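You operate a simulated robot arm through the tools that you are given. There is no shell and no other tool.

You run a simulated robot arm. Do the job below in one go: nothing can be reset, and whatever is moved stays where it is left.

JOB
Put things in order on the folding table. At the end: the black key fob stands on top of the yellow pad; the white refill roll stands on top of the stain soap; the striped grey sock ball from the folding table stands where the white refill roll stood; the brown block brush stands where the striped grey sock ball stood; whatever was shut is shut again. Leave all else as you found it, and nothing knocked over.

The check looks at the end state, three seconds after you hand in, the way a careful person would. Anything else that was tipped, shoved, dropped, spilled or broken makes it a failure.

ROBOT AND FRAMES
A 6-joint arm with a two-finger parallel gripper, fixed in place. Base frame: the origin is at the foot of the arm, x ahead of it, y to its left, z up; the work surface is at about z = 0. Units: mm, degrees, N and s.
With the tool pointing down near the work surface it reaches from about 180 to 460 mm from the base axis. Its first joint turns from -70.0 to 70.0 degrees. Payload 1.9 kg.
Tool frame: the origin (TCP) lies between the finger pads and is the grasp point; the fingertips stand 23 mm ahead of it; z points along the fingers, y is the line along which they close. Largest opening 94 mm; finger width 38, thickness 10; the body of the gripper, 54 by 96 mm, starts 39 mm behind the TCP.
Orientation is told as [roll, pitch, yaw] about the base's x, y, z axes, in that order, counted from this pose: with the fingers straight down and closing along the base's y, the tool's x points along the base's -x, its y along +y and its z along -z.

CONTROLS
- The arm moves only by the tool move_arm. Its argument "increments" is a list of rows, each a list of 7 numbers: the finger opening in mm, from 0 to 94, then the shift along the tool's x, y, z in mm, then the turn, a rotation vector about the tool's x, y, z in degrees. In form: [[grip, x, y, z, ax, ay, az], ...]. A call has 1 to 20 rows; each row is the pose to reach, as a shift and turn from the pose commanded when the call began, along the tool's axes at that moment. Rows are played at 5 a second. More than 50 mm and 8.6 degrees between two rows, or a gripper value outside its range, and nothing of the call is played. Where a pose cannot be reached the arm comes as near as it can. A force on the tool above 40 N (or 10 N above the force at the start of the call, whichever is more), or a blocked arm, ends the call early, and 0.2 s more pass. The fingers move at their own pace (about 108 mm/s each) and stop on an object; they squeeze with about 35 N. The grip force told is the motor's: it shows also when the fingers shut on nothing. Time passes only in rows, and 0.2 s behind the last, so rows that repeat a pose let the fingers close. It gives the time, the measured TCP pose, the force on the tool (base axes), the opening and the grip force at its end, in the units of the frame above (readings bear some noise), with the torque about the TCP (base axes, N m) and any sound that the robot's microphone picked up.
- Cameras (640 x 400 px; columns grow to the right, rows downward): "scene" is fixed at [66, 302.3, 433.8]; the picture's right is [-0.79, -0.61, 0.00], its down [-0.36, 0.47, -0.80] and it looks along [0.49, -0.64, -0.60] (base axes); focal length 230 px, centre (320, 200). "wrist" rides on the gripper at [87, 16, -75] in the tool frame; the picture's right is [-0.18, 0.98, 0.00], its down [-0.58, -0.11, -0.81] and it looks along [-0.79, -0.15, 0.59] (tool axes); focal length 243 px, centre (320, 200). There is no depth. A picture from a camera that has moved, and an enlarged one, comes with that camera's place and axes in the base frame and with its lens. The place of the scene camera against the robot may be out by one fixed shift of up to 25 mm in any direction.
- capture(camera): a new picture of that camera. No time passes.
- inspect(camera, box): a new picture of the part [left, top, right, bottom] of that camera's present view, enlarged. No time passes.
- close_job(): hands the job in; it is judged then, once.

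Nothing tells you positions but the pictures and the camera data. Unless the task says otherwise, let go and move clear before handing in.

The tools are called after ">>>" by a JSON object that holds its "op" and its "data". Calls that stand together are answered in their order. move_arm: Moves the arm, as the interface text tells. Its arguments: {"type":"object","properties":{"increments":{"type":"array","items":{"type":"array","items":{"type":"number"}}}},"required":["increments"]} The other tools are called the same way: capture (camera) takes a picture; inspect (camera, box) takes an enlarged picture of a part of a camera's view; close_job () hands the job in.

At the start:

```text
t: 0.0
position: [327.8, 167.3, 270.2]
tcp_rot: [0.0, -0.1, -0.1]
wrist_force: [-0.1, -1.0, -0.1]
ft_torque: [-0.03, 0.01, -0.02]
width: 94.0
grip_force: 0.0
```

scene: 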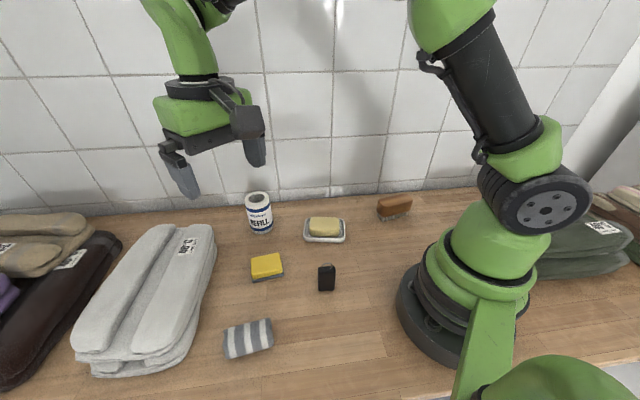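
wrist: 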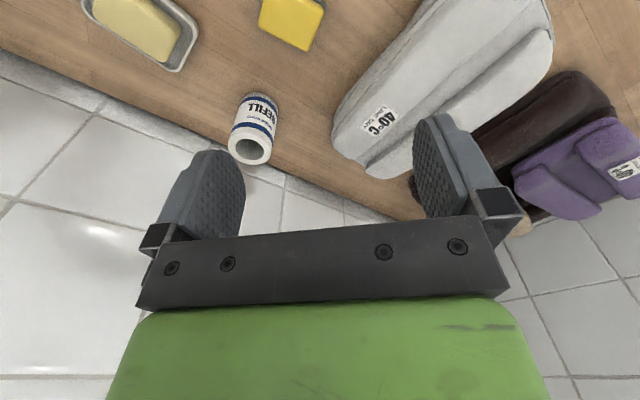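

I see the refill roll, the soap on its dish, the yellow pad, the key fob, the brush and the striped sock ball on the table, with towels and clothes at the sides. I'll take enlarged pictures before planning any moves.

>>> {"op": "inspect", "data": {"camera": "scene", "box": [220, 170, 440, 310]}}

>>> {"op": "inspect", "data": {"camera": "scene", "box": [0, 190, 320, 400]}}

>>> {"op": "inspect", "data": {"camera": "scene", "box": [400, 160, 640, 310]}}

>>> {"op": "inspect", "data": {"camera": "wrist", "box": [60, 0, 380, 200]}}

```text
2.86 times, centred on (330, 240) of scene
camera zoom: at [66.0, 302.3, 433.8], right [-0.79, -0.61, 0.0], down [-0.36, 0.47, -0.8], along [0.49, -0.64, -0.6], focal length 658 px, centre (291, 86)
```

zoom: 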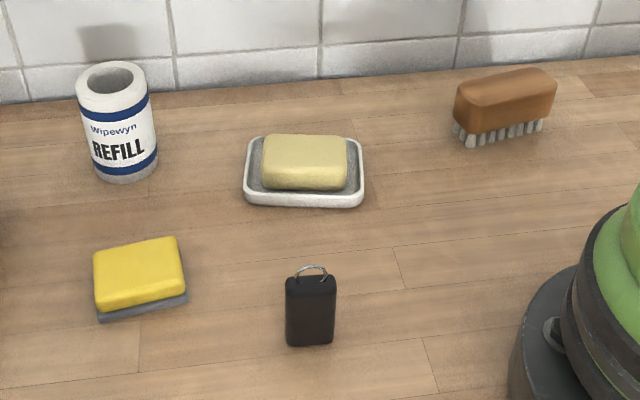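

```text
1.90 times, centred on (160, 295) of scene
camera zoom: at [66.0, 302.3, 433.8], right [-0.79, -0.61, 0.0], down [-0.36, 0.47, -0.8], along [0.49, -0.64, -0.6], focal length 439 px, centre (625, 19)
```

zoom: 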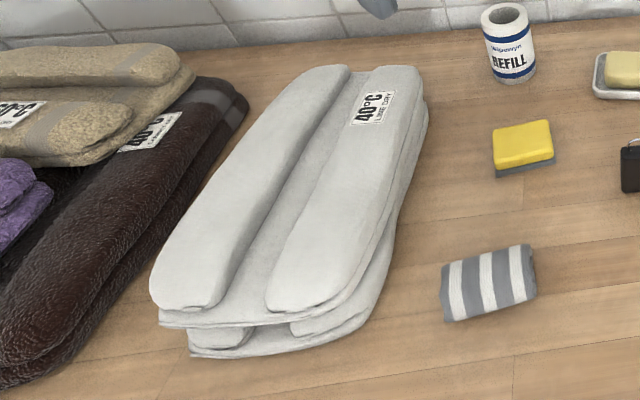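

```text
2.67 times, centred on (520, 235) of scene
camera zoom: at [66.0, 302.3, 433.8], right [-0.79, -0.61, 0.0], down [-0.36, 0.47, -0.8], along [0.49, -0.64, -0.6], focal length 614 px, centre (-213, 107)
```

zoom: 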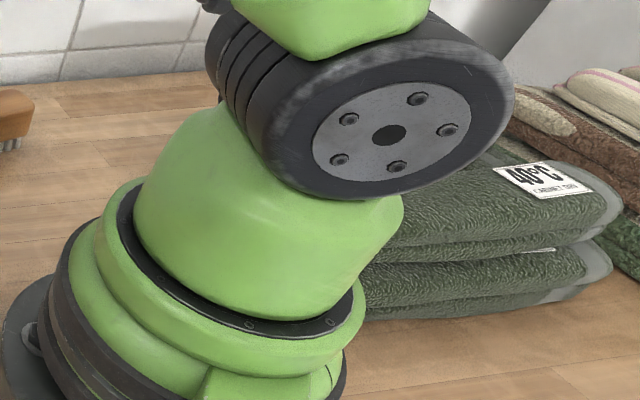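

```text
2.00 times, centred on (220, 100) of wrist
camera zoom: at [242.2, 182.8, 344.7], right [0.19, 0.98, 0.0], down [0.58, -0.11, 0.81], along [0.79, -0.15, -0.59], focal length 485 px, centre (520, 400)
```

zoom: 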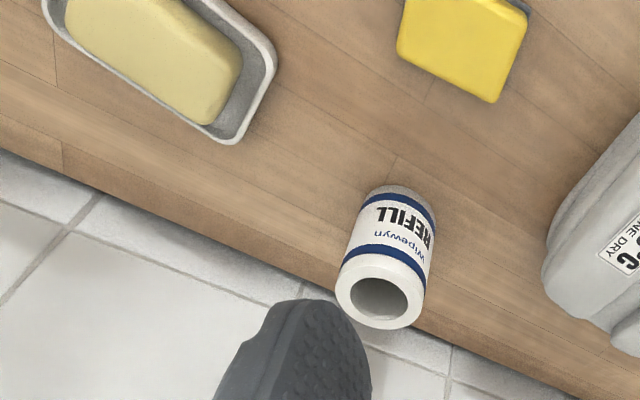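

The items match what the job names, and I see nothing shut on the table. The scene camera may be offset, so next I'll move the wrist camera back over the middle of the table to measure positions more exactly.

>>> {"op": "move_arm", "data": {"increments": [[94, 20, -23, 0, 0, 0, 0], [94, 40, -47, 0, 0, 0, 0], [94, 60, -70, 0, 0, 0, 0], [94, 80, -94, 0, 0, 0, 0], [94, 98, -117, 0, 0, 0, 0], [94, 98, -117, 0, 0, 0, 0]]}}

>>> {"op": "capture", "data": {"camera": "wrist"}}

>>> {"op": "capture", "data": {"camera": "scene"}}

```text
t: 1.4
position: [229.7, 50.1, 271.3]
tcp_rot: [0.0, -0.1, -0.2]
wrist_force: [-0.1, -0.2, -0.3]
ft_torque: [-0.01, -0.01, 0.02]
width: 94.1
grip_force: 0.0
```

```text
taken
camera wrist: at [143.6, 65.3, 344.3], right [0.19, 0.98, 0.0], down [0.58, -0.11, 0.81], along [0.79, -0.15, -0.59], focal length 243 px, centre (320, 200)
```

wrist: 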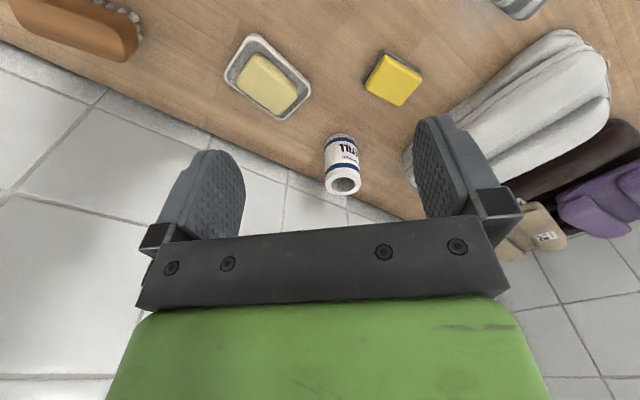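

```text
taken
```

scene: 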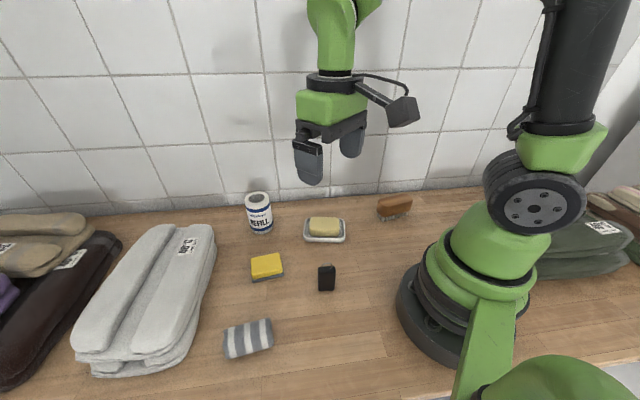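

The wrist camera now sees the brush, soap, pad and roll together. I'll enlarge that part to measure them.

>>> {"op": "inspect", "data": {"camera": "wrist", "box": [200, 0, 440, 200]}}

>>> {"op": "inspect", "data": {"camera": "wrist", "box": [0, 0, 160, 100]}}

```text
2.00 times, centred on (320, 100) of wrist
camera zoom: at [143.6, 65.3, 344.3], right [0.19, 0.98, 0.0], down [0.58, -0.11, 0.81], along [0.79, -0.15, -0.59], focal length 485 px, centre (320, 400)
```

zoom: 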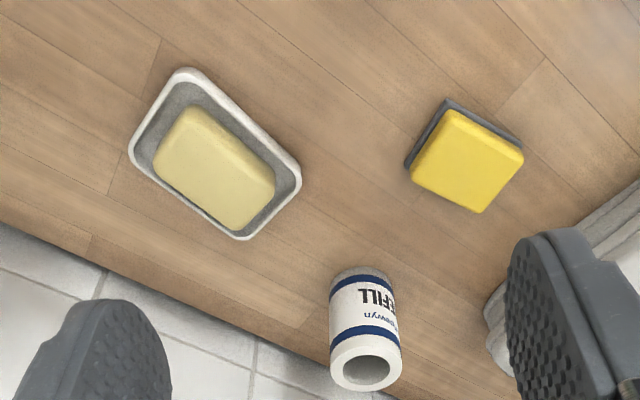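

```text
4.00 times, centred on (80, 50) of wrist
camera zoom: at [143.6, 65.3, 344.3], right [0.19, 0.98, 0.0], down [0.58, -0.11, 0.81], along [0.79, -0.15, -0.59], focal length 970 px, centre (1280, 800)
```

zoom: 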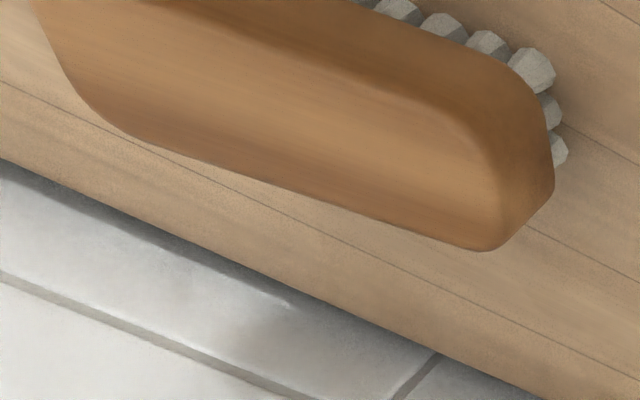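

Wrist view estimates: roll about (447, 47), soap about (294, -35), pad about (326, 130). I'll start with the roll and hover above it to refine its place.

>>> {"op": "move_arm", "data": {"increments": [[94, -30, 0, 10, 0, 0, 0], [94, -60, -1, 20, 0, 0, 0], [94, -90, -1, 35, 0, 0, 0], [94, -120, -2, 50, 0, 0, 0], [94, -150, -2, 65, 0, 0, 0], [94, -180, -2, 80, 0, 0, 0], [94, -205, -2, 95, 0, 0, 0], [94, -217, -2, 101, 0, 0, 0], [94, -217, -2, 101, 0, 0, 0]]}}

>>> {"op": "capture", "data": {"camera": "wrist"}}

>>> {"op": "capture", "data": {"camera": "scene"}}

```text
t: 3.4
position: [448.3, 49.5, 170.6]
tcp_rot: [0.0, 0.1, 0.0]
wrist_force: [-0.8, -0.2, -1.0]
ft_torque: [-0.01, 0.01, 0.02]
width: 94.1
grip_force: 0.0
```

```text
taken
camera wrist: at [361.1, 64.1, 243.1], right [0.19, 0.98, 0.0], down [0.58, -0.11, 0.81], along [0.79, -0.15, -0.59], focal length 243 px, centre (320, 200)
```

wrist: 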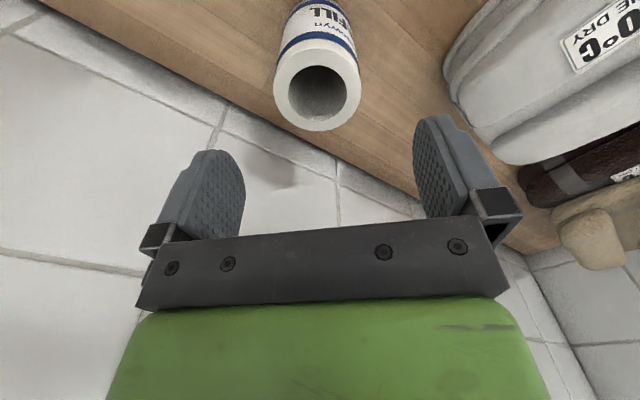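

```text
taken
```

scene: 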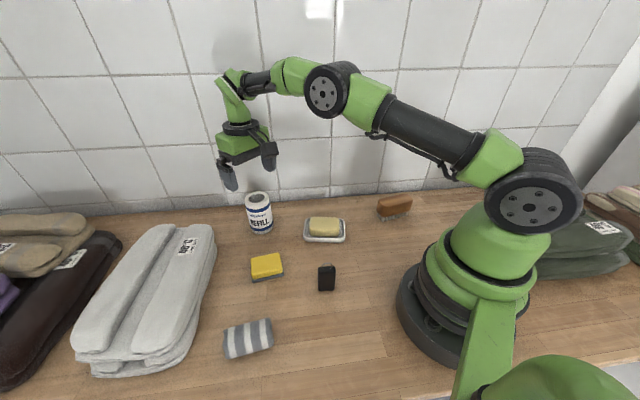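

The roll is almost centred under the gripper, at about (448, 45.5) with its top near z = 88. I'll shift 4 mm in y and descend with open fingers to z = 62, then check before closing.

>>> {"op": "move_arm", "data": {"increments": [[94, 0, -4, 10, 0, 0, 0], [94, 0, -4, 30, 0, 0, 0], [94, 0, -4, 50, 0, 0, 0], [94, 0, -4, 70, 0, 0, 0], [94, 0, -4, 85, 0, 0, 0], [94, 0, -4, 98, 0, 0, 0], [94, 0, -4, 108, 0, 0, 0], [94, 0, -4, 108, 0, 0, 0]]}}

>>> {"op": "capture", "data": {"camera": "wrist"}}

>>> {"op": "inspect", "data": {"camera": "scene", "box": [180, 130, 340, 240]}}

```text
t: 5.2
position: [445.9, 42.1, 62.1]
tcp_rot: [0.0, 0.0, -0.1]
wrist_force: [0.1, -0.3, 0.1]
ft_torque: [-0.02, -0.01, -0.01]
width: 94.1
grip_force: 0.1
```

```text
taken
camera wrist: at [360.1, 59.3, 134.5], right [0.19, 0.98, 0.0], down [0.58, -0.11, 0.81], along [0.79, -0.15, -0.59], focal length 243 px, centre (320, 200)
```

wrist: 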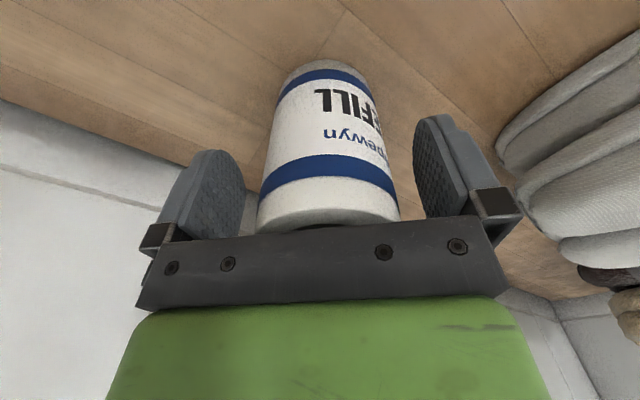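

```text
3.64 times, centred on (260, 185) of scene
camera zoom: at [66.0, 302.3, 433.8], right [-0.79, -0.61, 0.0], down [-0.36, 0.47, -0.8], along [0.49, -0.64, -0.6], focal length 838 px, centre (538, 254)
```

zoom: 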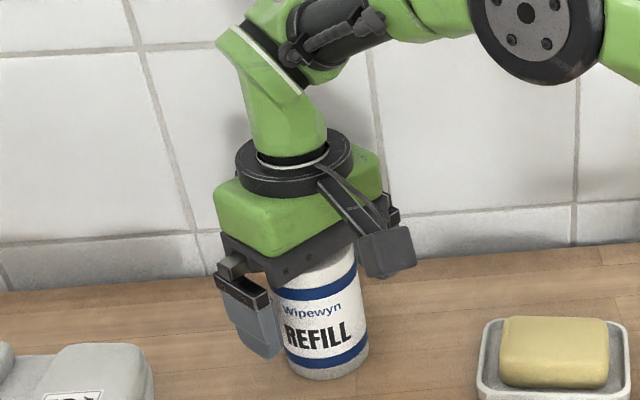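

The roll stands between the fingers, and I take its place as (447.5, 45.5). I'll close on it now.

>>> {"op": "move_arm", "data": {"increments": [[75, 0, 1, 0, 0, 0, 0], [66, 0, 1, 0, 0, 0, 0], [60, 0, 1, 0, 0, 0, 0], [50, 0, 1, 0, 0, 0, 0], [50, 0, 1, 0, 0, 0, 0], [50, 0, 1, 0, 0, 0, 0]]}}

>>> {"op": "capture", "data": {"camera": "wrist"}}

```text
t: 6.6
position: [447.0, 45.0, 62.0]
tcp_rot: [0.0, 0.1, -0.2]
wrist_force: [-0.2, -0.4, -0.4]
ft_torque: [0.05, 0.03, 0.02]
width: 53.1
grip_force: 34.6
```

```text
taken
camera wrist: at [360.2, 60.7, 134.9], right [0.19, 0.98, 0.0], down [0.58, -0.11, 0.81], along [0.79, -0.15, -0.59], focal length 243 px, centre (320, 200)
```

wrist: 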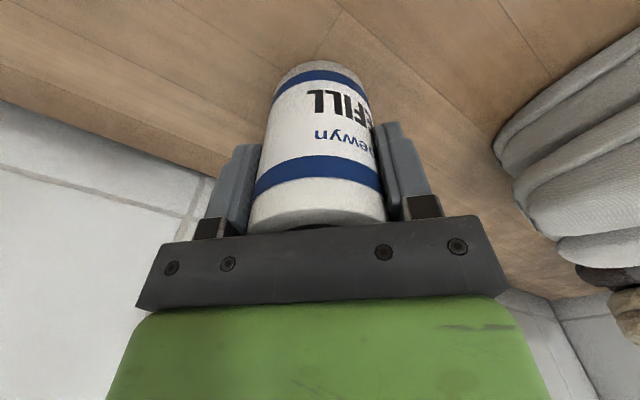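

The roll is gripped at about 53 mm. It slid roughly 3 mm while being centred, so its original place is about (446, 48). I'll lift it and carry it back to where the camera can see the soap from the side.

>>> {"op": "move_arm", "data": {"increments": [[50, 0, 0, -10, 0, 0, 0], [50, 0, 0, -30, 0, 0, 0], [50, 0, 0, -55, 0, 0, 0], [50, 0, 0, -80, 0, 0, 0], [50, 10, 0, -105, 0, 0, 0], [50, 35, 0, -108, 0, 0, 0], [50, 65, 0, -108, 0, 0, 0], [50, 95, 0, -108, 0, 0, 0], [50, 120, 0, -108, 0, 0, 0], [50, 140, 0, -108, 0, 0, 0], [50, 147, 0, -108, 0, 0, 0], [50, 147, 0, -108, 0, 0, 0]]}}

>>> {"op": "capture", "data": {"camera": "wrist"}}

>>> {"op": "capture", "data": {"camera": "scene"}}

```text
t: 9.2
position: [298.5, 45.5, 170.0]
tcp_rot: [0.1, 0.0, -0.1]
wrist_force: [-0.1, -0.1, -0.7]
ft_torque: [-0.01, 0.01, 0.0]
width: 53.1
grip_force: 34.7
```

```text
taken
camera wrist: at [213.3, 62.0, 243.7], right [0.19, 0.98, 0.0], down [0.58, -0.11, 0.81], along [0.79, -0.15, -0.59], focal length 243 px, centre (320, 200)
```

wrist: 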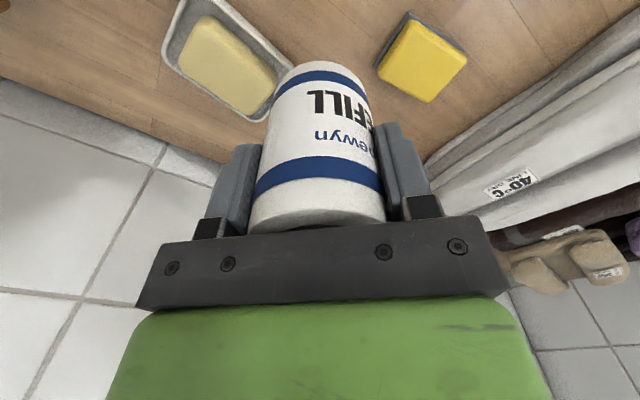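

```text
taken
```

scene: 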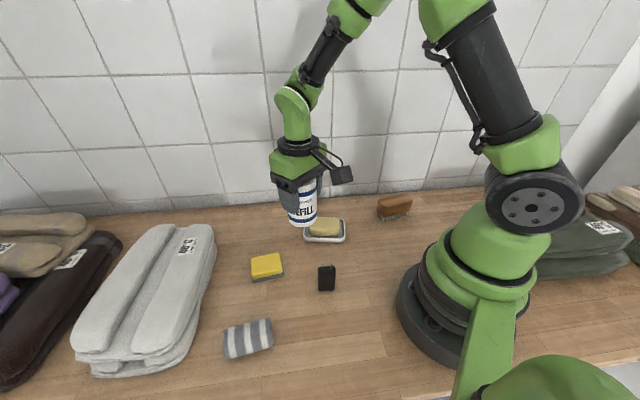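

>>> {"op": "inspect", "data": {"camera": "wrist", "box": [150, 0, 310, 130]}}

>>> {"op": "inspect", "data": {"camera": "scene", "box": [260, 180, 380, 260]}}

>>> {"op": "inspect", "data": {"camera": "wrist", "box": [340, 0, 500, 110]}}

```text
3.08 times, centred on (230, 65) of wrist
camera zoom: at [213.3, 62.0, 243.7], right [0.19, 0.98, 0.0], down [0.58, -0.11, 0.81], along [0.79, -0.15, -0.59], focal length 746 px, centre (597, 615)
```

zoom: 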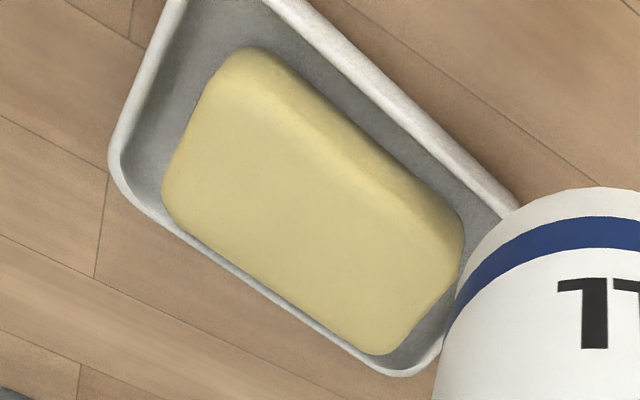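

```text
5.00 times, centred on (320, 220) of scene
camera zoom: at [66.0, 302.3, 433.8], right [-0.79, -0.61, 0.0], down [-0.36, 0.47, -0.8], along [0.49, -0.64, -0.6], focal length 1152 px, centre (320, 100)
```

zoom: 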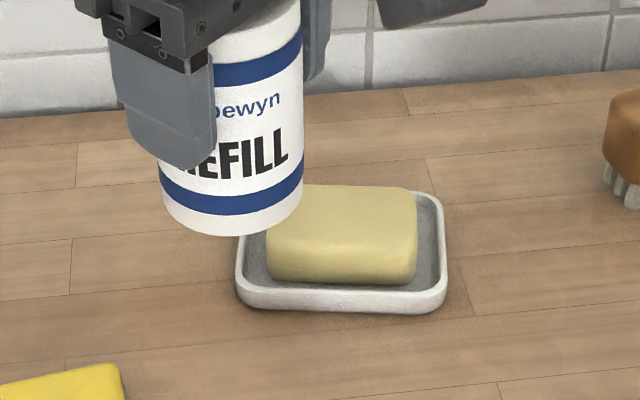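

```text
3.64 times, centred on (420, 55) of wrist
camera zoom: at [213.3, 62.0, 243.7], right [0.19, 0.98, 0.0], down [0.58, -0.11, 0.81], along [0.79, -0.15, -0.59], focal length 882 px, centre (-44, 727)
```

zoom: 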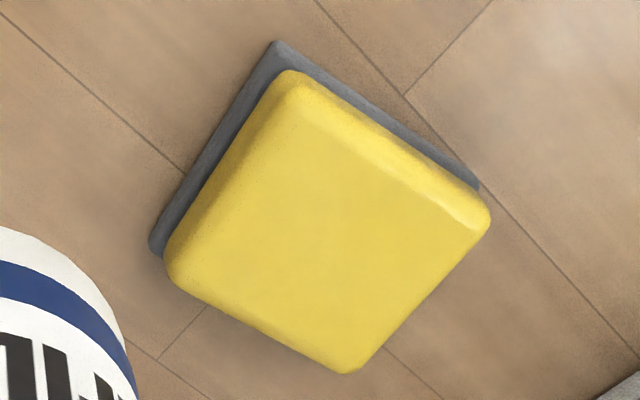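

The soap's top face is centred near (295, -34), about 30 mm high. I'll move the roll over it and stop a little above to check the alignment.

>>> {"op": "move_arm", "data": {"increments": [[50, 1, -15, 0, 0, 0, 0], [50, 2, -35, 0, 0, 0, 0], [50, 3, -55, 0, 0, 0, 0], [50, 3.5, -72, 5, 0, 0, 0], [50, 3.5, -79.5, 20, 0, 0, 0], [50, 3.5, -79.5, 38, 0, 0, 0], [50, 3.5, -79.5, 52, 0, 0, 0], [50, 3.5, -79.5, 62, 0, 0, 0], [50, 3.5, -79.5, 62, 0, 0, 0]]}}

>>> {"op": "inspect", "data": {"camera": "scene", "box": [260, 140, 400, 260]}}

>>> {"op": "capture", "data": {"camera": "wrist"}}

```text
t: 11.2
position: [295.2, -33.5, 108.0]
tcp_rot: [0.0, 0.0, -0.2]
wrist_force: [-0.4, -0.4, -1.2]
ft_torque: [0.02, 0.01, -0.01]
width: 53.1
grip_force: 35.1
```

```text
3.33 times, centred on (330, 200) of scene
camera zoom: at [66.0, 302.3, 433.8], right [-0.79, -0.61, 0.0], down [-0.36, 0.47, -0.8], along [0.49, -0.64, -0.6], focal length 768 px, centre (287, 200)
```

zoom: 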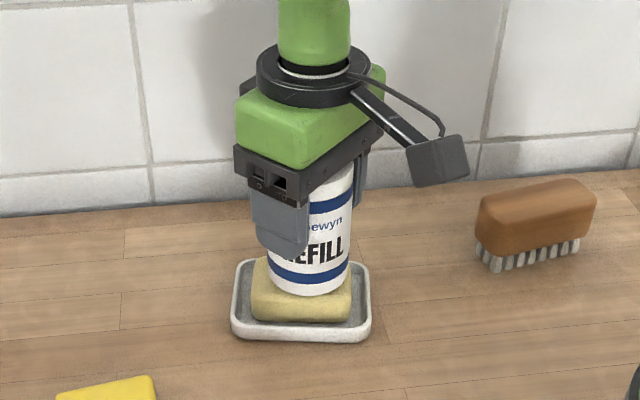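

```text
taken
camera wrist: at [209.7, -17.9, 181.0], right [0.19, 0.98, 0.0], down [0.58, -0.11, 0.81], along [0.79, -0.15, -0.59], focal length 243 px, centre (320, 200)
```

wrist: 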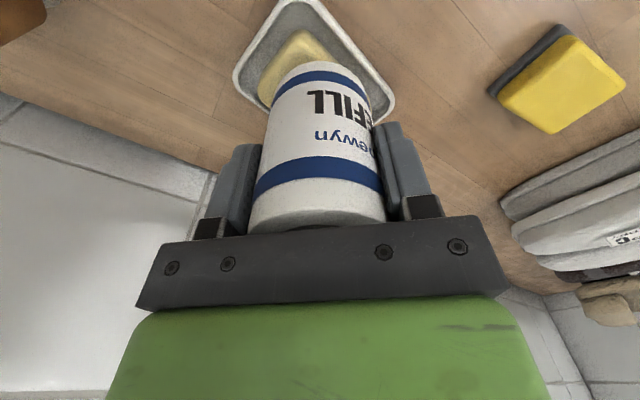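

The roll hangs just above the soap. Before lowering it I'll zoom in to check that it is centred.

>>> {"op": "inspect", "data": {"camera": "wrist", "box": [210, 0, 420, 130]}}

>>> {"op": "inspect", "data": {"camera": "scene", "box": [295, 185, 355, 255]}}

```text
3.05 times, centred on (315, 65) of wrist
camera zoom: at [209.7, -17.9, 181.0], right [0.19, 0.98, 0.0], down [0.58, -0.11, 0.81], along [0.79, -0.15, -0.59], focal length 739 px, centre (335, 611)
```

zoom: 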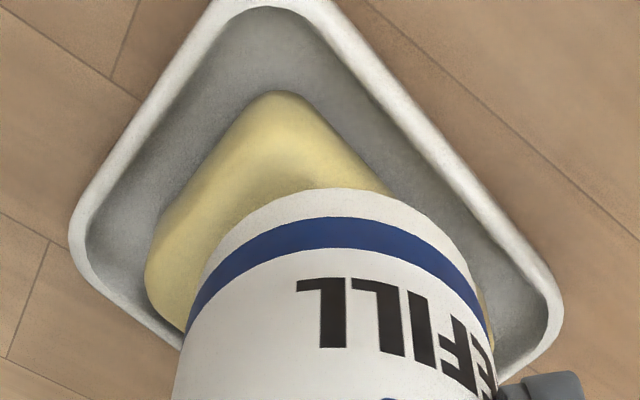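

```text
5.71 times, centred on (325, 220) of scene
camera zoom: at [66.0, 302.3, 433.8], right [-0.79, -0.61, 0.0], down [-0.36, 0.47, -0.8], along [0.49, -0.64, -0.6], focal length 1317 px, centre (291, 86)
```

zoom: 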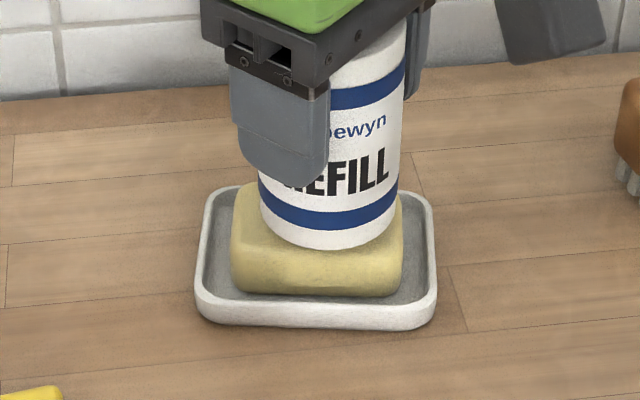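

By the dish rim corners the dish, with the soap centred in it, sits at about (302, -38). I'll shift the roll about 8 mm in +x and 5 mm in -y, then lower it a little and look again.

>>> {"op": "move_arm", "data": {"increments": [[50, -4, -2.5, 0, 0, 0, 0], [50, -8, -5, 0, 0, 0, 0], [50, -8, -5, 3, 0, 0, 0], [50, -8, -5, 6, 0, 0, 0], [50, -8, -5, 6, 0, 0, 0]]}}

>>> {"op": "inspect", "data": {"camera": "wrist", "box": [210, 0, 420, 130]}}

>>> {"op": "inspect", "data": {"camera": "scene", "box": [295, 185, 355, 255]}}

```text
t: 12.4
position: [304.2, -39.9, 102.1]
tcp_rot: [0.0, 0.0, -0.1]
wrist_force: [0.4, -0.1, -1.3]
ft_torque: [-0.01, -0.01, 0.01]
width: 53.4
grip_force: 34.8
```

```text
3.05 times, centred on (315, 65) of wrist
camera zoom: at [218.7, -23.5, 175.5], right [0.19, 0.98, 0.0], down [0.58, -0.11, 0.81], along [0.79, -0.15, -0.59], focal length 739 px, centre (335, 611)
```

zoom: 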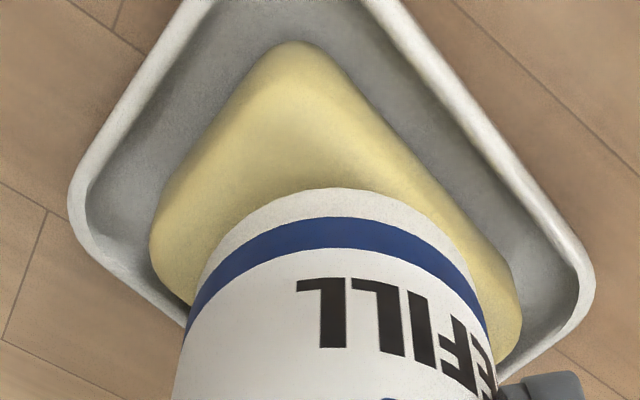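

```text
5.71 times, centred on (325, 220) of scene
camera zoom: at [66.0, 302.3, 433.8], right [-0.79, -0.61, 0.0], down [-0.36, 0.47, -0.8], along [0.49, -0.64, -0.6], focal length 1317 px, centre (291, 86)
```

zoom: 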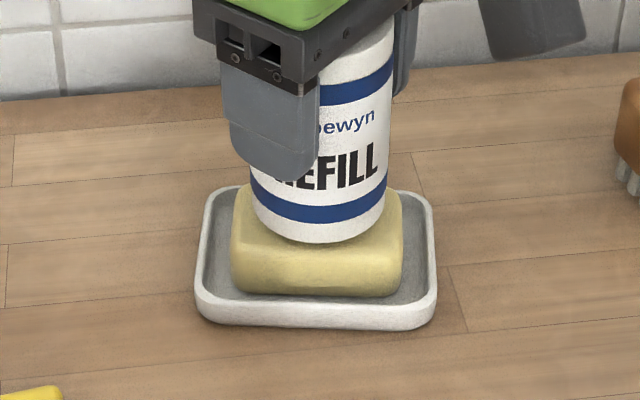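

The roll now looks centred over the soap in both views. I'll lower it in small steps and watch the force.

>>> {"op": "move_arm", "data": {"increments": [[50, -1.5, 0, 2, 0, 0, 0], [50, -1.5, 0, 4, 0, 0, 0], [50, -1.5, 0, 4, 0, 0, 0]]}}

>>> {"op": "inspect", "data": {"camera": "scene", "box": [295, 185, 355, 255]}}

```text
t: 13.2
position: [306.8, -39.5, 98.5]
tcp_rot: [0.0, 0.0, -0.1]
wrist_force: [-0.1, 0.1, -0.8]
ft_torque: [0.03, -0.02, -0.02]
width: 53.2
grip_force: 35.2
```

```text
5.71 times, centred on (325, 220) of scene
camera zoom: at [66.0, 302.3, 433.8], right [-0.79, -0.61, 0.0], down [-0.36, 0.47, -0.8], along [0.49, -0.64, -0.6], focal length 1317 px, centre (291, 86)
```

zoom: 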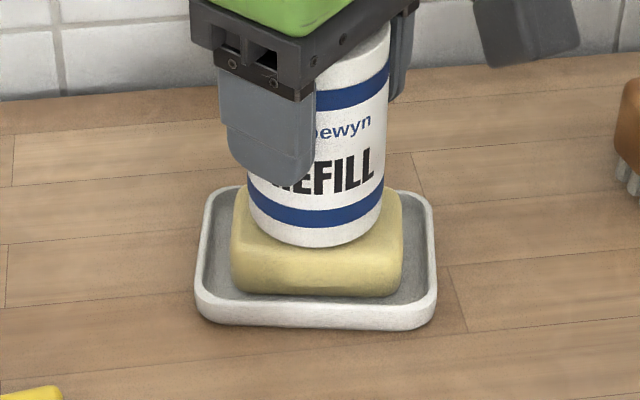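

There is no contact yet, so I'll keep lowering in 2 mm steps.

>>> {"op": "move_arm", "data": {"increments": [[50, 0, 0, 1.5, 0, 0, 0], [50, 0, 0, 3, 0, 0, 0], [50, 0, 0, 3, 0, 0, 0]]}}

>>> {"op": "inspect", "data": {"camera": "scene", "box": [295, 185, 355, 255]}}

```text
t: 14.0
position: [306.7, -38.4, 95.1]
tcp_rot: [0.0, 0.0, 0.0]
wrist_force: [0.1, -0.4, -1.3]
ft_torque: [-0.02, 0.01, 0.03]
width: 53.3
grip_force: 35.5
```

```text
5.71 times, centred on (325, 220) of scene
camera zoom: at [66.0, 302.3, 433.8], right [-0.79, -0.61, 0.0], down [-0.36, 0.47, -0.8], along [0.49, -0.64, -0.6], focal length 1317 px, centre (291, 86)
```

zoom: 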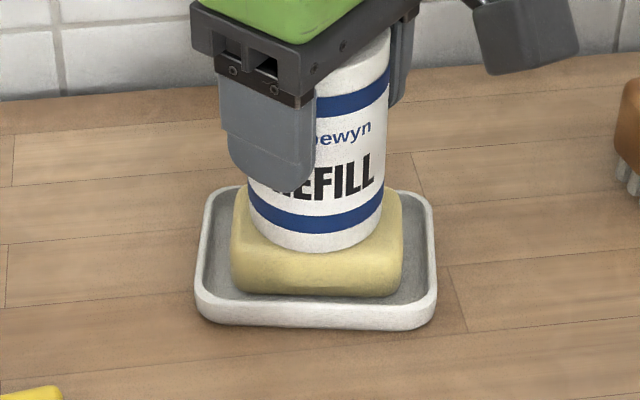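

>>> {"op": "move_arm", "data": {"increments": [[50, 0, 0, 1, 0, 0, 0], [50, 0, 0, 2, 0, 0, 0], [50, 0, 0, 2, 0, 0, 0]]}}

```text
t: 14.8
position: [306.1, -39.3, 94.8]
tcp_rot: [0.1, 0.0, -0.1]
wrist_force: [-6.9, 0.9, 24.9]
ft_torque: [0.14, -0.05, -0.01]
width: 53.3
grip_force: 34.8
```

Contact came at z ≈ 95, so the soap top is about 33 mm high. I'll ease off a little and check the fit from both cameras before letting go.

>>> {"op": "move_arm", "data": {"increments": [[50, 0, 0, -0.8, 0, 0, 0], [50, 0, 0, -1.4, 0, 0, 0], [50, 0, 0, -1.4, 0, 0, 0]]}}

>>> {"op": "inspect", "data": {"camera": "scene", "box": [295, 175, 355, 245]}}

>>> {"op": "inspect", "data": {"camera": "wrist", "box": [210, 0, 420, 130]}}

```text
t: 15.6
position: [306.3, -39.6, 94.4]
tcp_rot: [0.1, 0.1, 0.0]
wrist_force: [0.6, -0.4, -1.0]
ft_torque: [-0.04, 0.05, -0.01]
width: 53.3
grip_force: 35.2
```

```text
5.71 times, centred on (325, 210) of scene
camera zoom: at [66.0, 302.3, 433.8], right [-0.79, -0.61, 0.0], down [-0.36, 0.47, -0.8], along [0.49, -0.64, -0.6], focal length 1317 px, centre (291, 143)
```

zoom: 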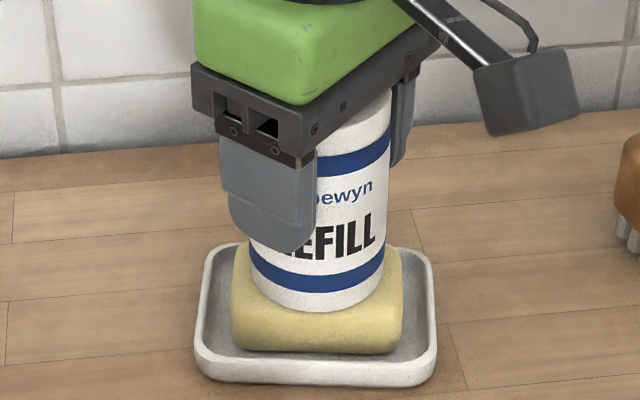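

```text
3.05 times, centred on (315, 65) of wrist
camera zoom: at [219.7, -23.4, 167.8], right [0.19, 0.98, 0.0], down [0.58, -0.11, 0.81], along [0.79, -0.15, -0.59], focal length 739 px, centre (335, 611)
```

zoom: 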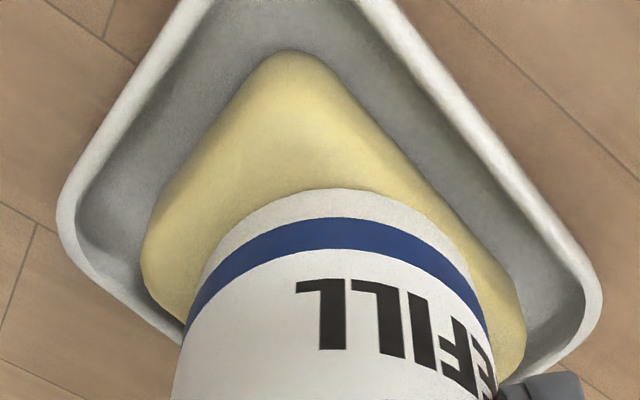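

The roll sits centred on the soap to within about 2 mm with almost no force. I'll open the fingers and rise straight up.

>>> {"op": "move_arm", "data": {"increments": [[58, 0, 0, 0, 0, 0, 0], [66, 0, 0, 0, 0, 0, 0], [80, 0, 0, 0, 0, 0, 0], [84, 0, 0, 0, 0, 0, 0], [84, 0, 0, -10, 0, 0, 0], [84, 0, 0, -30, 0, 0, 0], [84, 0, 0, -55, 0, 0, 0], [84, 0, 0, -80, 0, 0, 0], [84, 0, 0, -100, 0, 0, 0], [84, 0, 0, -100, 0, 0, 0]]}}

>>> {"op": "capture", "data": {"camera": "wrist"}}

>>> {"op": "inspect", "data": {"camera": "scene", "box": [260, 150, 400, 260]}}

```text
t: 17.8
position: [306.7, -37.3, 194.7]
tcp_rot: [0.0, 0.0, -0.1]
wrist_force: [-0.5, 0.2, 0.0]
ft_torque: [0.0, 0.0, 0.02]
width: 84.1
grip_force: 0.0
```

```text
taken
camera wrist: at [220.4, -21.7, 268.1], right [0.19, 0.98, 0.0], down [0.58, -0.11, 0.81], along [0.79, -0.15, -0.59], focal length 243 px, centre (320, 200)
```

wrist: 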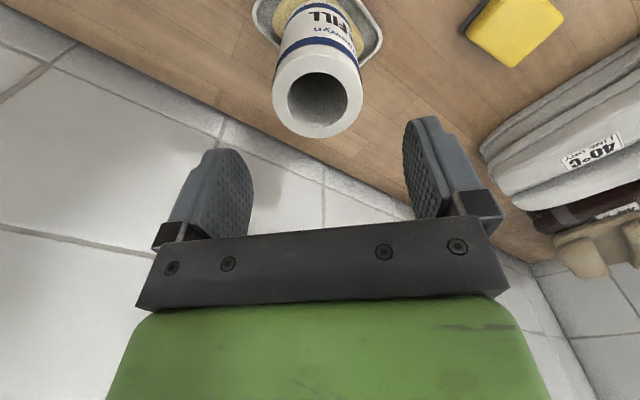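

```text
3.64 times, centred on (330, 205) of scene
camera zoom: at [66.0, 302.3, 433.8], right [-0.79, -0.61, 0.0], down [-0.36, 0.47, -0.8], along [0.49, -0.64, -0.6], focal length 838 px, centre (284, 182)
```

zoom: 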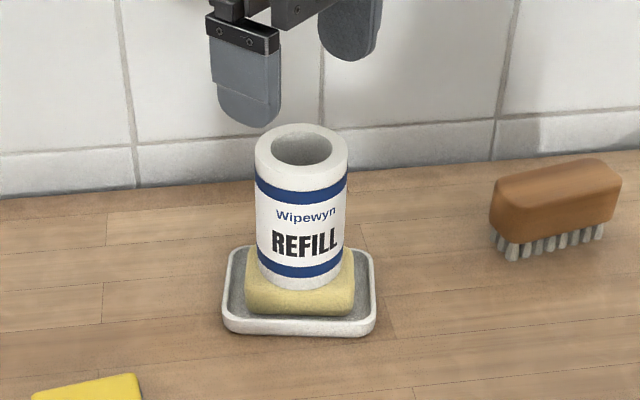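

The roll stands on the soap. Next is the striped sock ball. The scene camera reads about (-22, +14) off, so I put the sock near (244, 251); I'll hover over it to measure.

>>> {"op": "move_arm", "data": {"increments": [[94, 6, 28, 0, 0, 0, 0], [94, 12, 58, 0, 0, 0, 0], [94, 18, 88, 0, 0, 0, 0], [94, 25, 118, 0, 0, 0, 0], [94, 32, 148, 0, 0, 0, 0], [94, 38, 178, 0, 0, 0, 0], [94, 45, 208, 0, 0, 0, 0], [94, 52, 238, 0, 0, 0, 0], [94, 58, 265, 10, 0, 0, 0], [94, 63, 288, 25, 0, 0, 0], [94, 63, 288, 40, 0, 0, 0], [94, 63, 288, 40, 0, 0, 0]]}}

>>> {"op": "capture", "data": {"camera": "wrist"}}

>>> {"op": "capture", "data": {"camera": "scene"}}

```text
t: 20.4
position: [242.5, 248.4, 154.2]
tcp_rot: [0.0, 0.0, -0.1]
wrist_force: [-0.9, -0.3, 0.1]
ft_torque: [0.0, 0.0, 0.03]
width: 94.2
grip_force: 0.1
```

```text
taken
camera wrist: at [156.4, 264.4, 227.9], right [0.19, 0.98, 0.0], down [0.58, -0.11, 0.81], along [0.79, -0.15, -0.59], focal length 243 px, centre (320, 200)
```

wrist: 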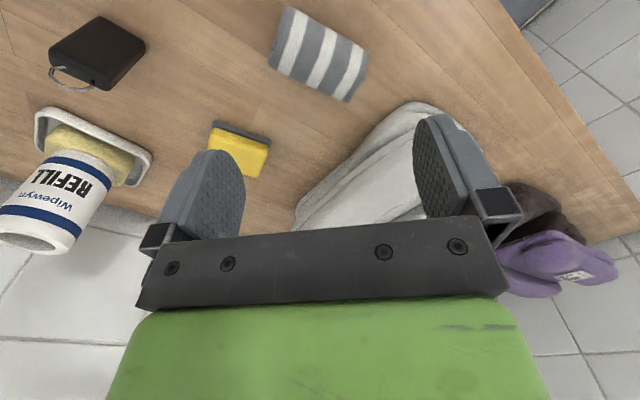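

```text
taken
```

scene: 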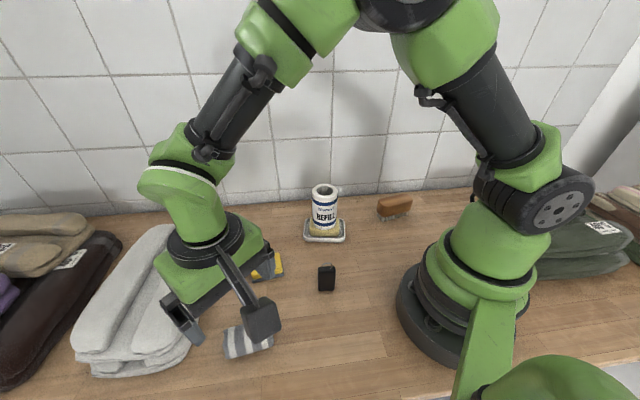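

>>> {"op": "inspect", "data": {"camera": "wrist", "box": [230, 0, 410, 120]}}

>>> {"op": "inspect", "data": {"camera": "wrist", "box": [20, 0, 200, 120]}}

```text
3.33 times, centred on (320, 60) of wrist
camera zoom: at [156.4, 264.4, 227.9], right [0.19, 0.98, 0.0], down [0.58, -0.11, 0.81], along [0.79, -0.15, -0.59], focal length 809 px, centre (320, 667)
```

zoom: 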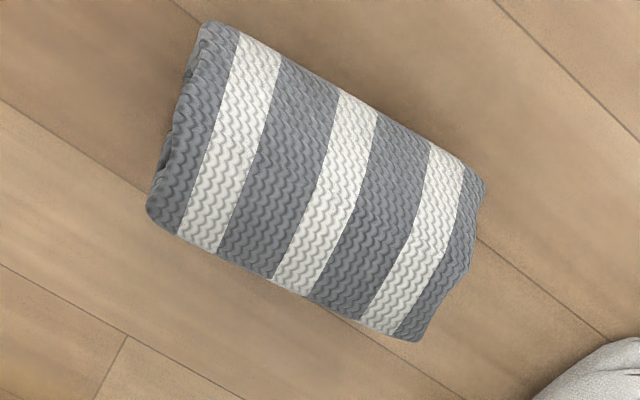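

```text
3.33 times, centred on (110, 60) of wrist
camera zoom: at [156.4, 264.4, 227.9], right [0.19, 0.98, 0.0], down [0.58, -0.11, 0.81], along [0.79, -0.15, -0.59], focal length 809 px, centre (1020, 667)
```

zoom: 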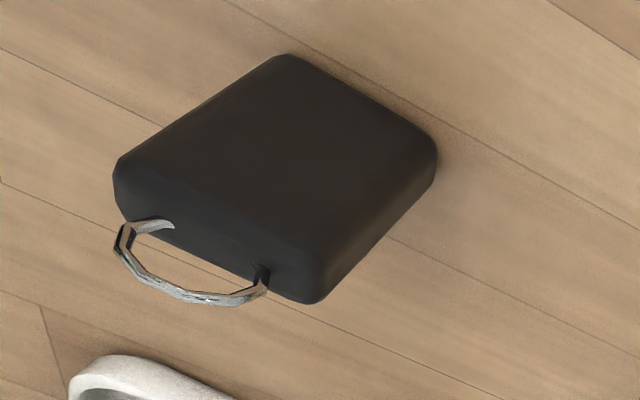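

The sock's centre is about (243, 248), its axis points about 53° from +x, and it is roughly 40 mm wide. I'll turn the gripper 53° so the fingers close across the roll, then look again.

>>> {"op": "move_arm", "data": {"increments": [[94, 0, 0, 0, 0, 0, -7], [94, 0, 0, 0, 0, 0, -14], [94, 0, 0, 0, 0, 0, -21], [94, 0, 0, 0, 0, 0, -28], [94, 0, 0, 0, 0, 0, -35], [94, 0, 0, 0, 0, 0, -42], [94, 0, 0, 0, 0, 0, -48], [94, 0, 0, 0, 0, 0, -53], [94, 0, 0, 20, 0, 0, -53], [94, 0, 0, 40, 0, 0, -53], [94, 0, 0, 40, 0, 0, -53]]}}

>>> {"op": "capture", "data": {"camera": "wrist"}}

>>> {"op": "capture", "data": {"camera": "scene"}}

```text
t: 22.8
position: [244.8, 248.2, 114.7]
tcp_rot: [0.0, 0.1, 52.9]
wrist_force: [-0.1, 0.3, -0.1]
ft_torque: [-0.03, 0.04, 0.01]
width: 93.9
grip_force: 0.1
```

```text
taken
camera wrist: at [179.6, 188.4, 188.3], right [-0.67, 0.74, 0.0], down [0.44, 0.4, 0.81], along [0.6, 0.54, -0.59], focal length 243 px, centre (320, 200)
```

wrist: 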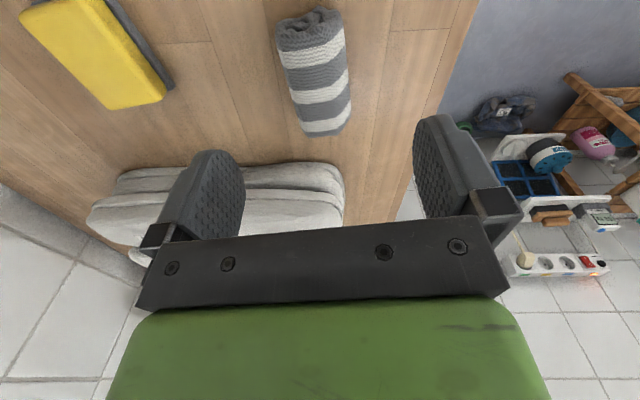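

```text
taken
```

scene: 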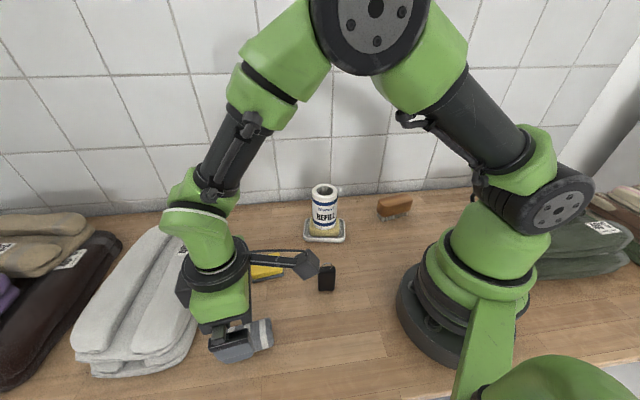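

The sock is well aligned between the fingers. I'll descend to z ≈ 29, fingertips about 6 mm above the table, and check before closing.

>>> {"op": "move_arm", "data": {"increments": [[94, 2, 0, 20, 0, 0, 0], [94, 2, 0, 40, 0, 0, 0], [94, 2, 0, 58, 0, 0, 0], [94, 2, 0, 73, 0, 0, 0], [94, 2, 0, 85, 0, 0, 0], [94, 2, 0, 85, 0, 0, 0]]}}

>>> {"op": "capture", "data": {"camera": "wrist"}}

>>> {"op": "inspect", "data": {"camera": "scene", "box": [150, 250, 330, 390]}}

```text
t: 24.2
position: [243.2, 248.4, 30.1]
tcp_rot: [0.0, 0.0, 52.8]
wrist_force: [0.6, 0.7, 0.3]
ft_torque: [-0.04, -0.04, 0.03]
width: 94.1
grip_force: 0.1
```

```text
taken
camera wrist: at [178.1, 187.8, 102.9], right [-0.67, 0.74, 0.0], down [0.44, 0.4, 0.81], along [0.6, 0.54, -0.59], focal length 243 px, centre (320, 200)
```

wrist: 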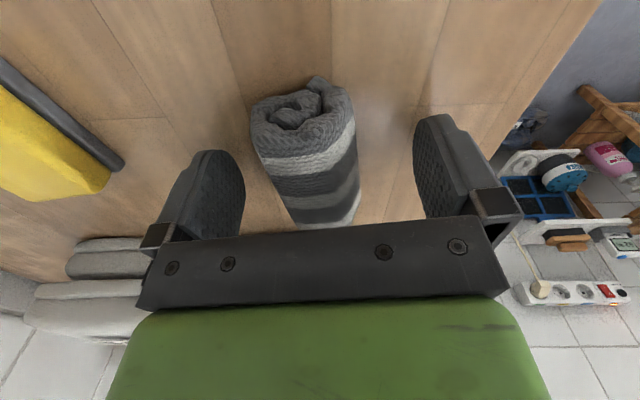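

```text
2.86 times, centred on (240, 320) of scene
camera zoom: at [66.0, 302.3, 433.8], right [-0.79, -0.61, 0.0], down [-0.36, 0.47, -0.8], along [0.49, -0.64, -0.6], focal length 658 px, centre (549, -143)
```

zoom: 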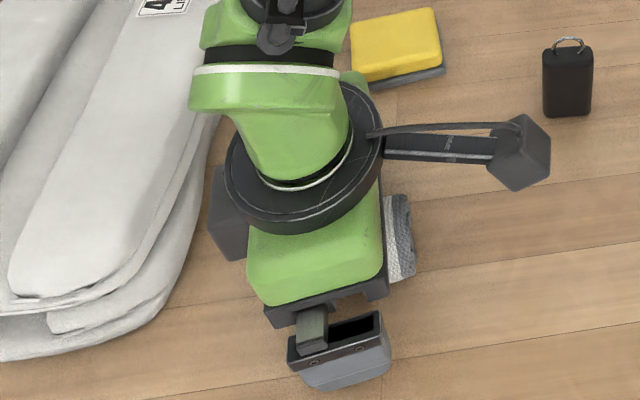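

The fingers straddle the sock evenly. I'll close on it.

>>> {"op": "move_arm", "data": {"increments": [[70, 0, 0, 0, 0, 0, 0], [50, 0, 0, 0, 0, 0, 0], [30, 0, 0, 0, 0, 0, 0], [20, 0, 0, 0, 0, 0, 0], [20, 0, 0, 0, 0, 0, 0], [20, 0, 0, 0, 0, 0, 0]]}}

>>> {"op": "capture", "data": {"camera": "wrist"}}

```text
t: 25.6
position: [242.8, 247.6, 29.4]
tcp_rot: [0.0, 0.0, 52.9]
wrist_force: [0.3, 0.6, 1.5]
ft_torque: [0.01, 0.0, 0.03]
width: 47.1
grip_force: 35.0
```

```text
taken
camera wrist: at [178.0, 187.8, 103.1], right [-0.67, 0.74, 0.0], down [0.44, 0.4, 0.81], along [0.6, 0.54, -0.59], focal length 243 px, centre (320, 200)
```

wrist: 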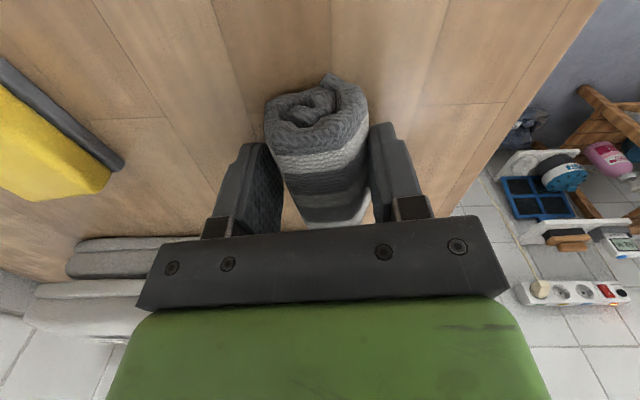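

The sock is held at 47 mm; its old centre was about (246, 248). I'll lift it and carry it, turning back to yaw 0, to above the roll's old place at (446, 48).

>>> {"op": "move_arm", "data": {"increments": [[20, 0, 0, -10, 0, 0, 0], [20, 0, 0, -30, 0, 0, 0], [20, 0, 0, -55, 0, 0, 0], [20, 0, 0, -80, 0, 0, 0], [20, 0, 0, -95, 0, 0, 0], [20, 4, -28, -95, 0, 0, 5], [20, 8, -56, -95, 0, 0, 11], [20, 12, -84, -95, 0, 0, 17], [20, 16, -112, -95, 0, 0, 23], [20, 20, -140, -95, 0, 0, 29], [20, 24, -168, -95, 0, 0, 35], [20, 28, -196, -95, 0, 0, 41], [20, 32, -224, -95, 0, 0, 47], [20, 36, -252, -95, 0, 0, 53], [20, 39, -270, -95, 0, 0, 53], [20, 40, -280, -95, 0, 0, 53], [20, 40, -280, -95, 0, 0, 53]]}}

>>> {"op": "capture", "data": {"camera": "wrist"}}

>>> {"op": "capture", "data": {"camera": "scene"}}

```text
t: 29.2
position: [441.6, 45.6, 126.7]
tcp_rot: [0.1, 0.0, -0.2]
wrist_force: [-0.3, -0.4, -1.0]
ft_torque: [-0.01, 0.01, -0.02]
width: 47.3
grip_force: 34.3
```

```text
taken
camera wrist: at [354.9, 61.9, 198.4], right [0.19, 0.98, 0.0], down [0.58, -0.11, 0.81], along [0.79, -0.15, -0.59], focal length 243 px, centre (320, 200)
```

wrist: 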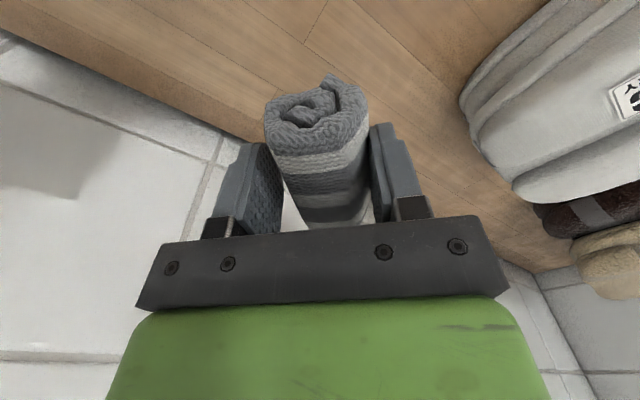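

```text
taken
```

scene: 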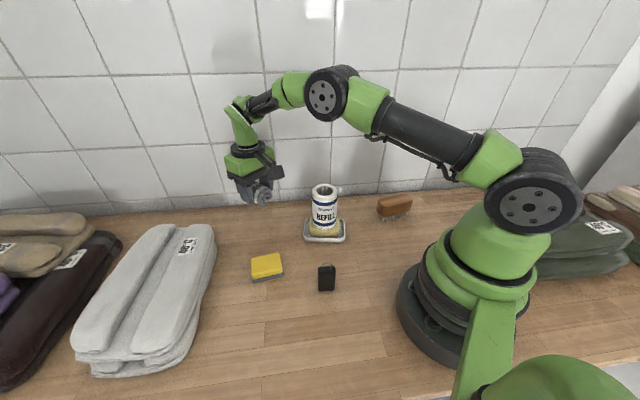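

The sock hangs over the target. I'll lower it to just above the table height at which it was picked up.

>>> {"op": "move_arm", "data": {"increments": [[20, -1, 2, 15, 0, 0, 0], [20, -1, 2, 35, 0, 0, 0], [20, -1, 2, 55, 0, 0, 0], [20, -1, 2, 75, 0, 0, 0], [20, -1, 2, 88, 0, 0, 0], [20, -1, 2, 94, 0, 0, 0], [20, -1, 2, 94, 0, 0, 0]]}}

>>> {"op": "capture", "data": {"camera": "wrist"}}

>>> {"op": "inspect", "data": {"camera": "scene", "box": [190, 140, 340, 250]}}

```text
t: 30.8
position: [442.5, 49.0, 30.5]
tcp_rot: [0.1, 0.0, -0.2]
wrist_force: [0.0, 0.1, -0.3]
ft_torque: [0.0, 0.02, 0.0]
width: 47.5
grip_force: 35.2
```

```text
taken
camera wrist: at [355.7, 64.5, 103.9], right [0.19, 0.98, 0.0], down [0.58, -0.11, 0.81], along [0.79, -0.15, -0.59], focal length 243 px, centre (320, 200)
```

wrist: 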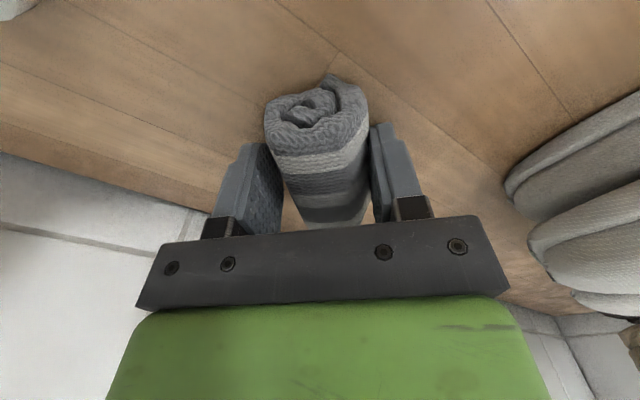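

```text
3.64 times, centred on (265, 195) of scene
camera zoom: at [66.0, 302.3, 433.8], right [-0.79, -0.61, 0.0], down [-0.36, 0.47, -0.8], along [0.49, -0.64, -0.6], focal length 838 px, centre (520, 218)
```

zoom: 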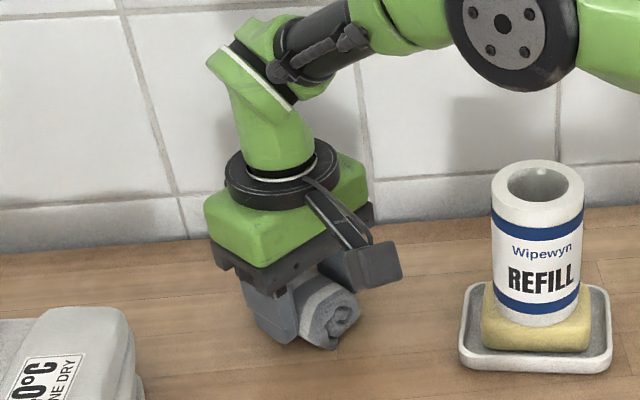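

>>> {"op": "move_arm", "data": {"increments": [[20, 0, 0, 1, 0, 0, 0], [20, 0, 0, 1.5, 0, 0, 0], [20, 0, 0, 1.5, 0, 0, 0]]}}

```text
t: 31.6
position: [441.9, 48.5, 28.8]
tcp_rot: [0.1, -0.2, 0.1]
wrist_force: [-8.5, 1.9, 20.7]
ft_torque: [0.03, 0.29, 0.0]
width: 47.4
grip_force: 34.7
```

The sock has touched the table. I'll ease up 1 mm, release and rise.

>>> {"op": "move_arm", "data": {"increments": [[20, 0, 0, -1, 0, 0, 0], [20, 0, 0, -1, 0, 0, 0], [55, 0, 0, -1, 0, 0, 0], [65, 0, 0, -1, 0, 0, 0], [80, 0, 0, -1, 0, 0, 0], [80, 0, 0, -1, 0, 0, 0], [80, 0, 0, -15, 0, 0, 0], [80, 0, 0, -40, 0, 0, 0], [80, 0, 0, -70, 0, 0, 0], [80, 0, 0, -100, 0, 0, 0], [80, 0, 0, -125, 0, 0, 0], [80, 0, 0, -125, 0, 0, 0]]}}

>>> {"op": "capture", "data": {"camera": "wrist"}}

>>> {"op": "inspect", "data": {"camera": "scene", "box": [190, 140, 340, 250]}}

```text
t: 34.2
position: [442.0, 47.3, 155.0]
tcp_rot: [0.0, 0.0, -0.1]
wrist_force: [0.7, 1.0, 0.2]
ft_torque: [0.02, 0.01, 0.0]
width: 79.9
grip_force: 0.0
```

```text
taken
camera wrist: at [356.6, 62.9, 228.9], right [0.19, 0.98, 0.0], down [0.58, -0.11, 0.81], along [0.79, -0.15, -0.59], focal length 243 px, centre (320, 200)
```

wrist: 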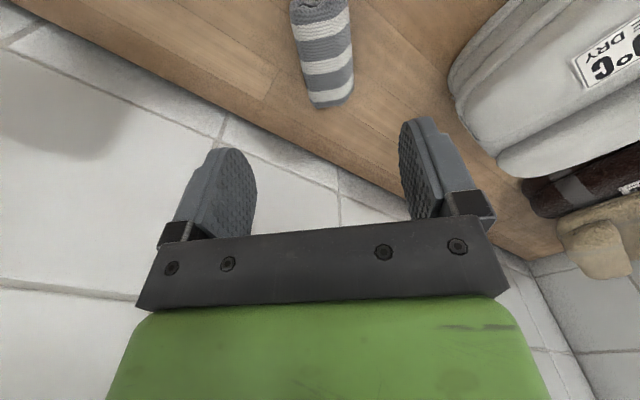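

```text
3.64 times, centred on (265, 195) of scene
camera zoom: at [66.0, 302.3, 433.8], right [-0.79, -0.61, 0.0], down [-0.36, 0.47, -0.8], along [0.49, -0.64, -0.6], focal length 838 px, centre (520, 218)
```

zoom: 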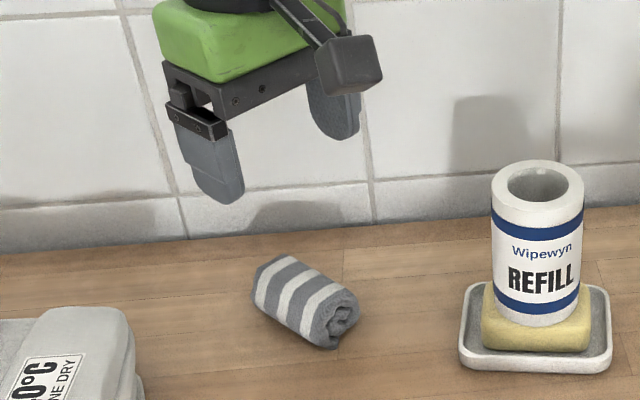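

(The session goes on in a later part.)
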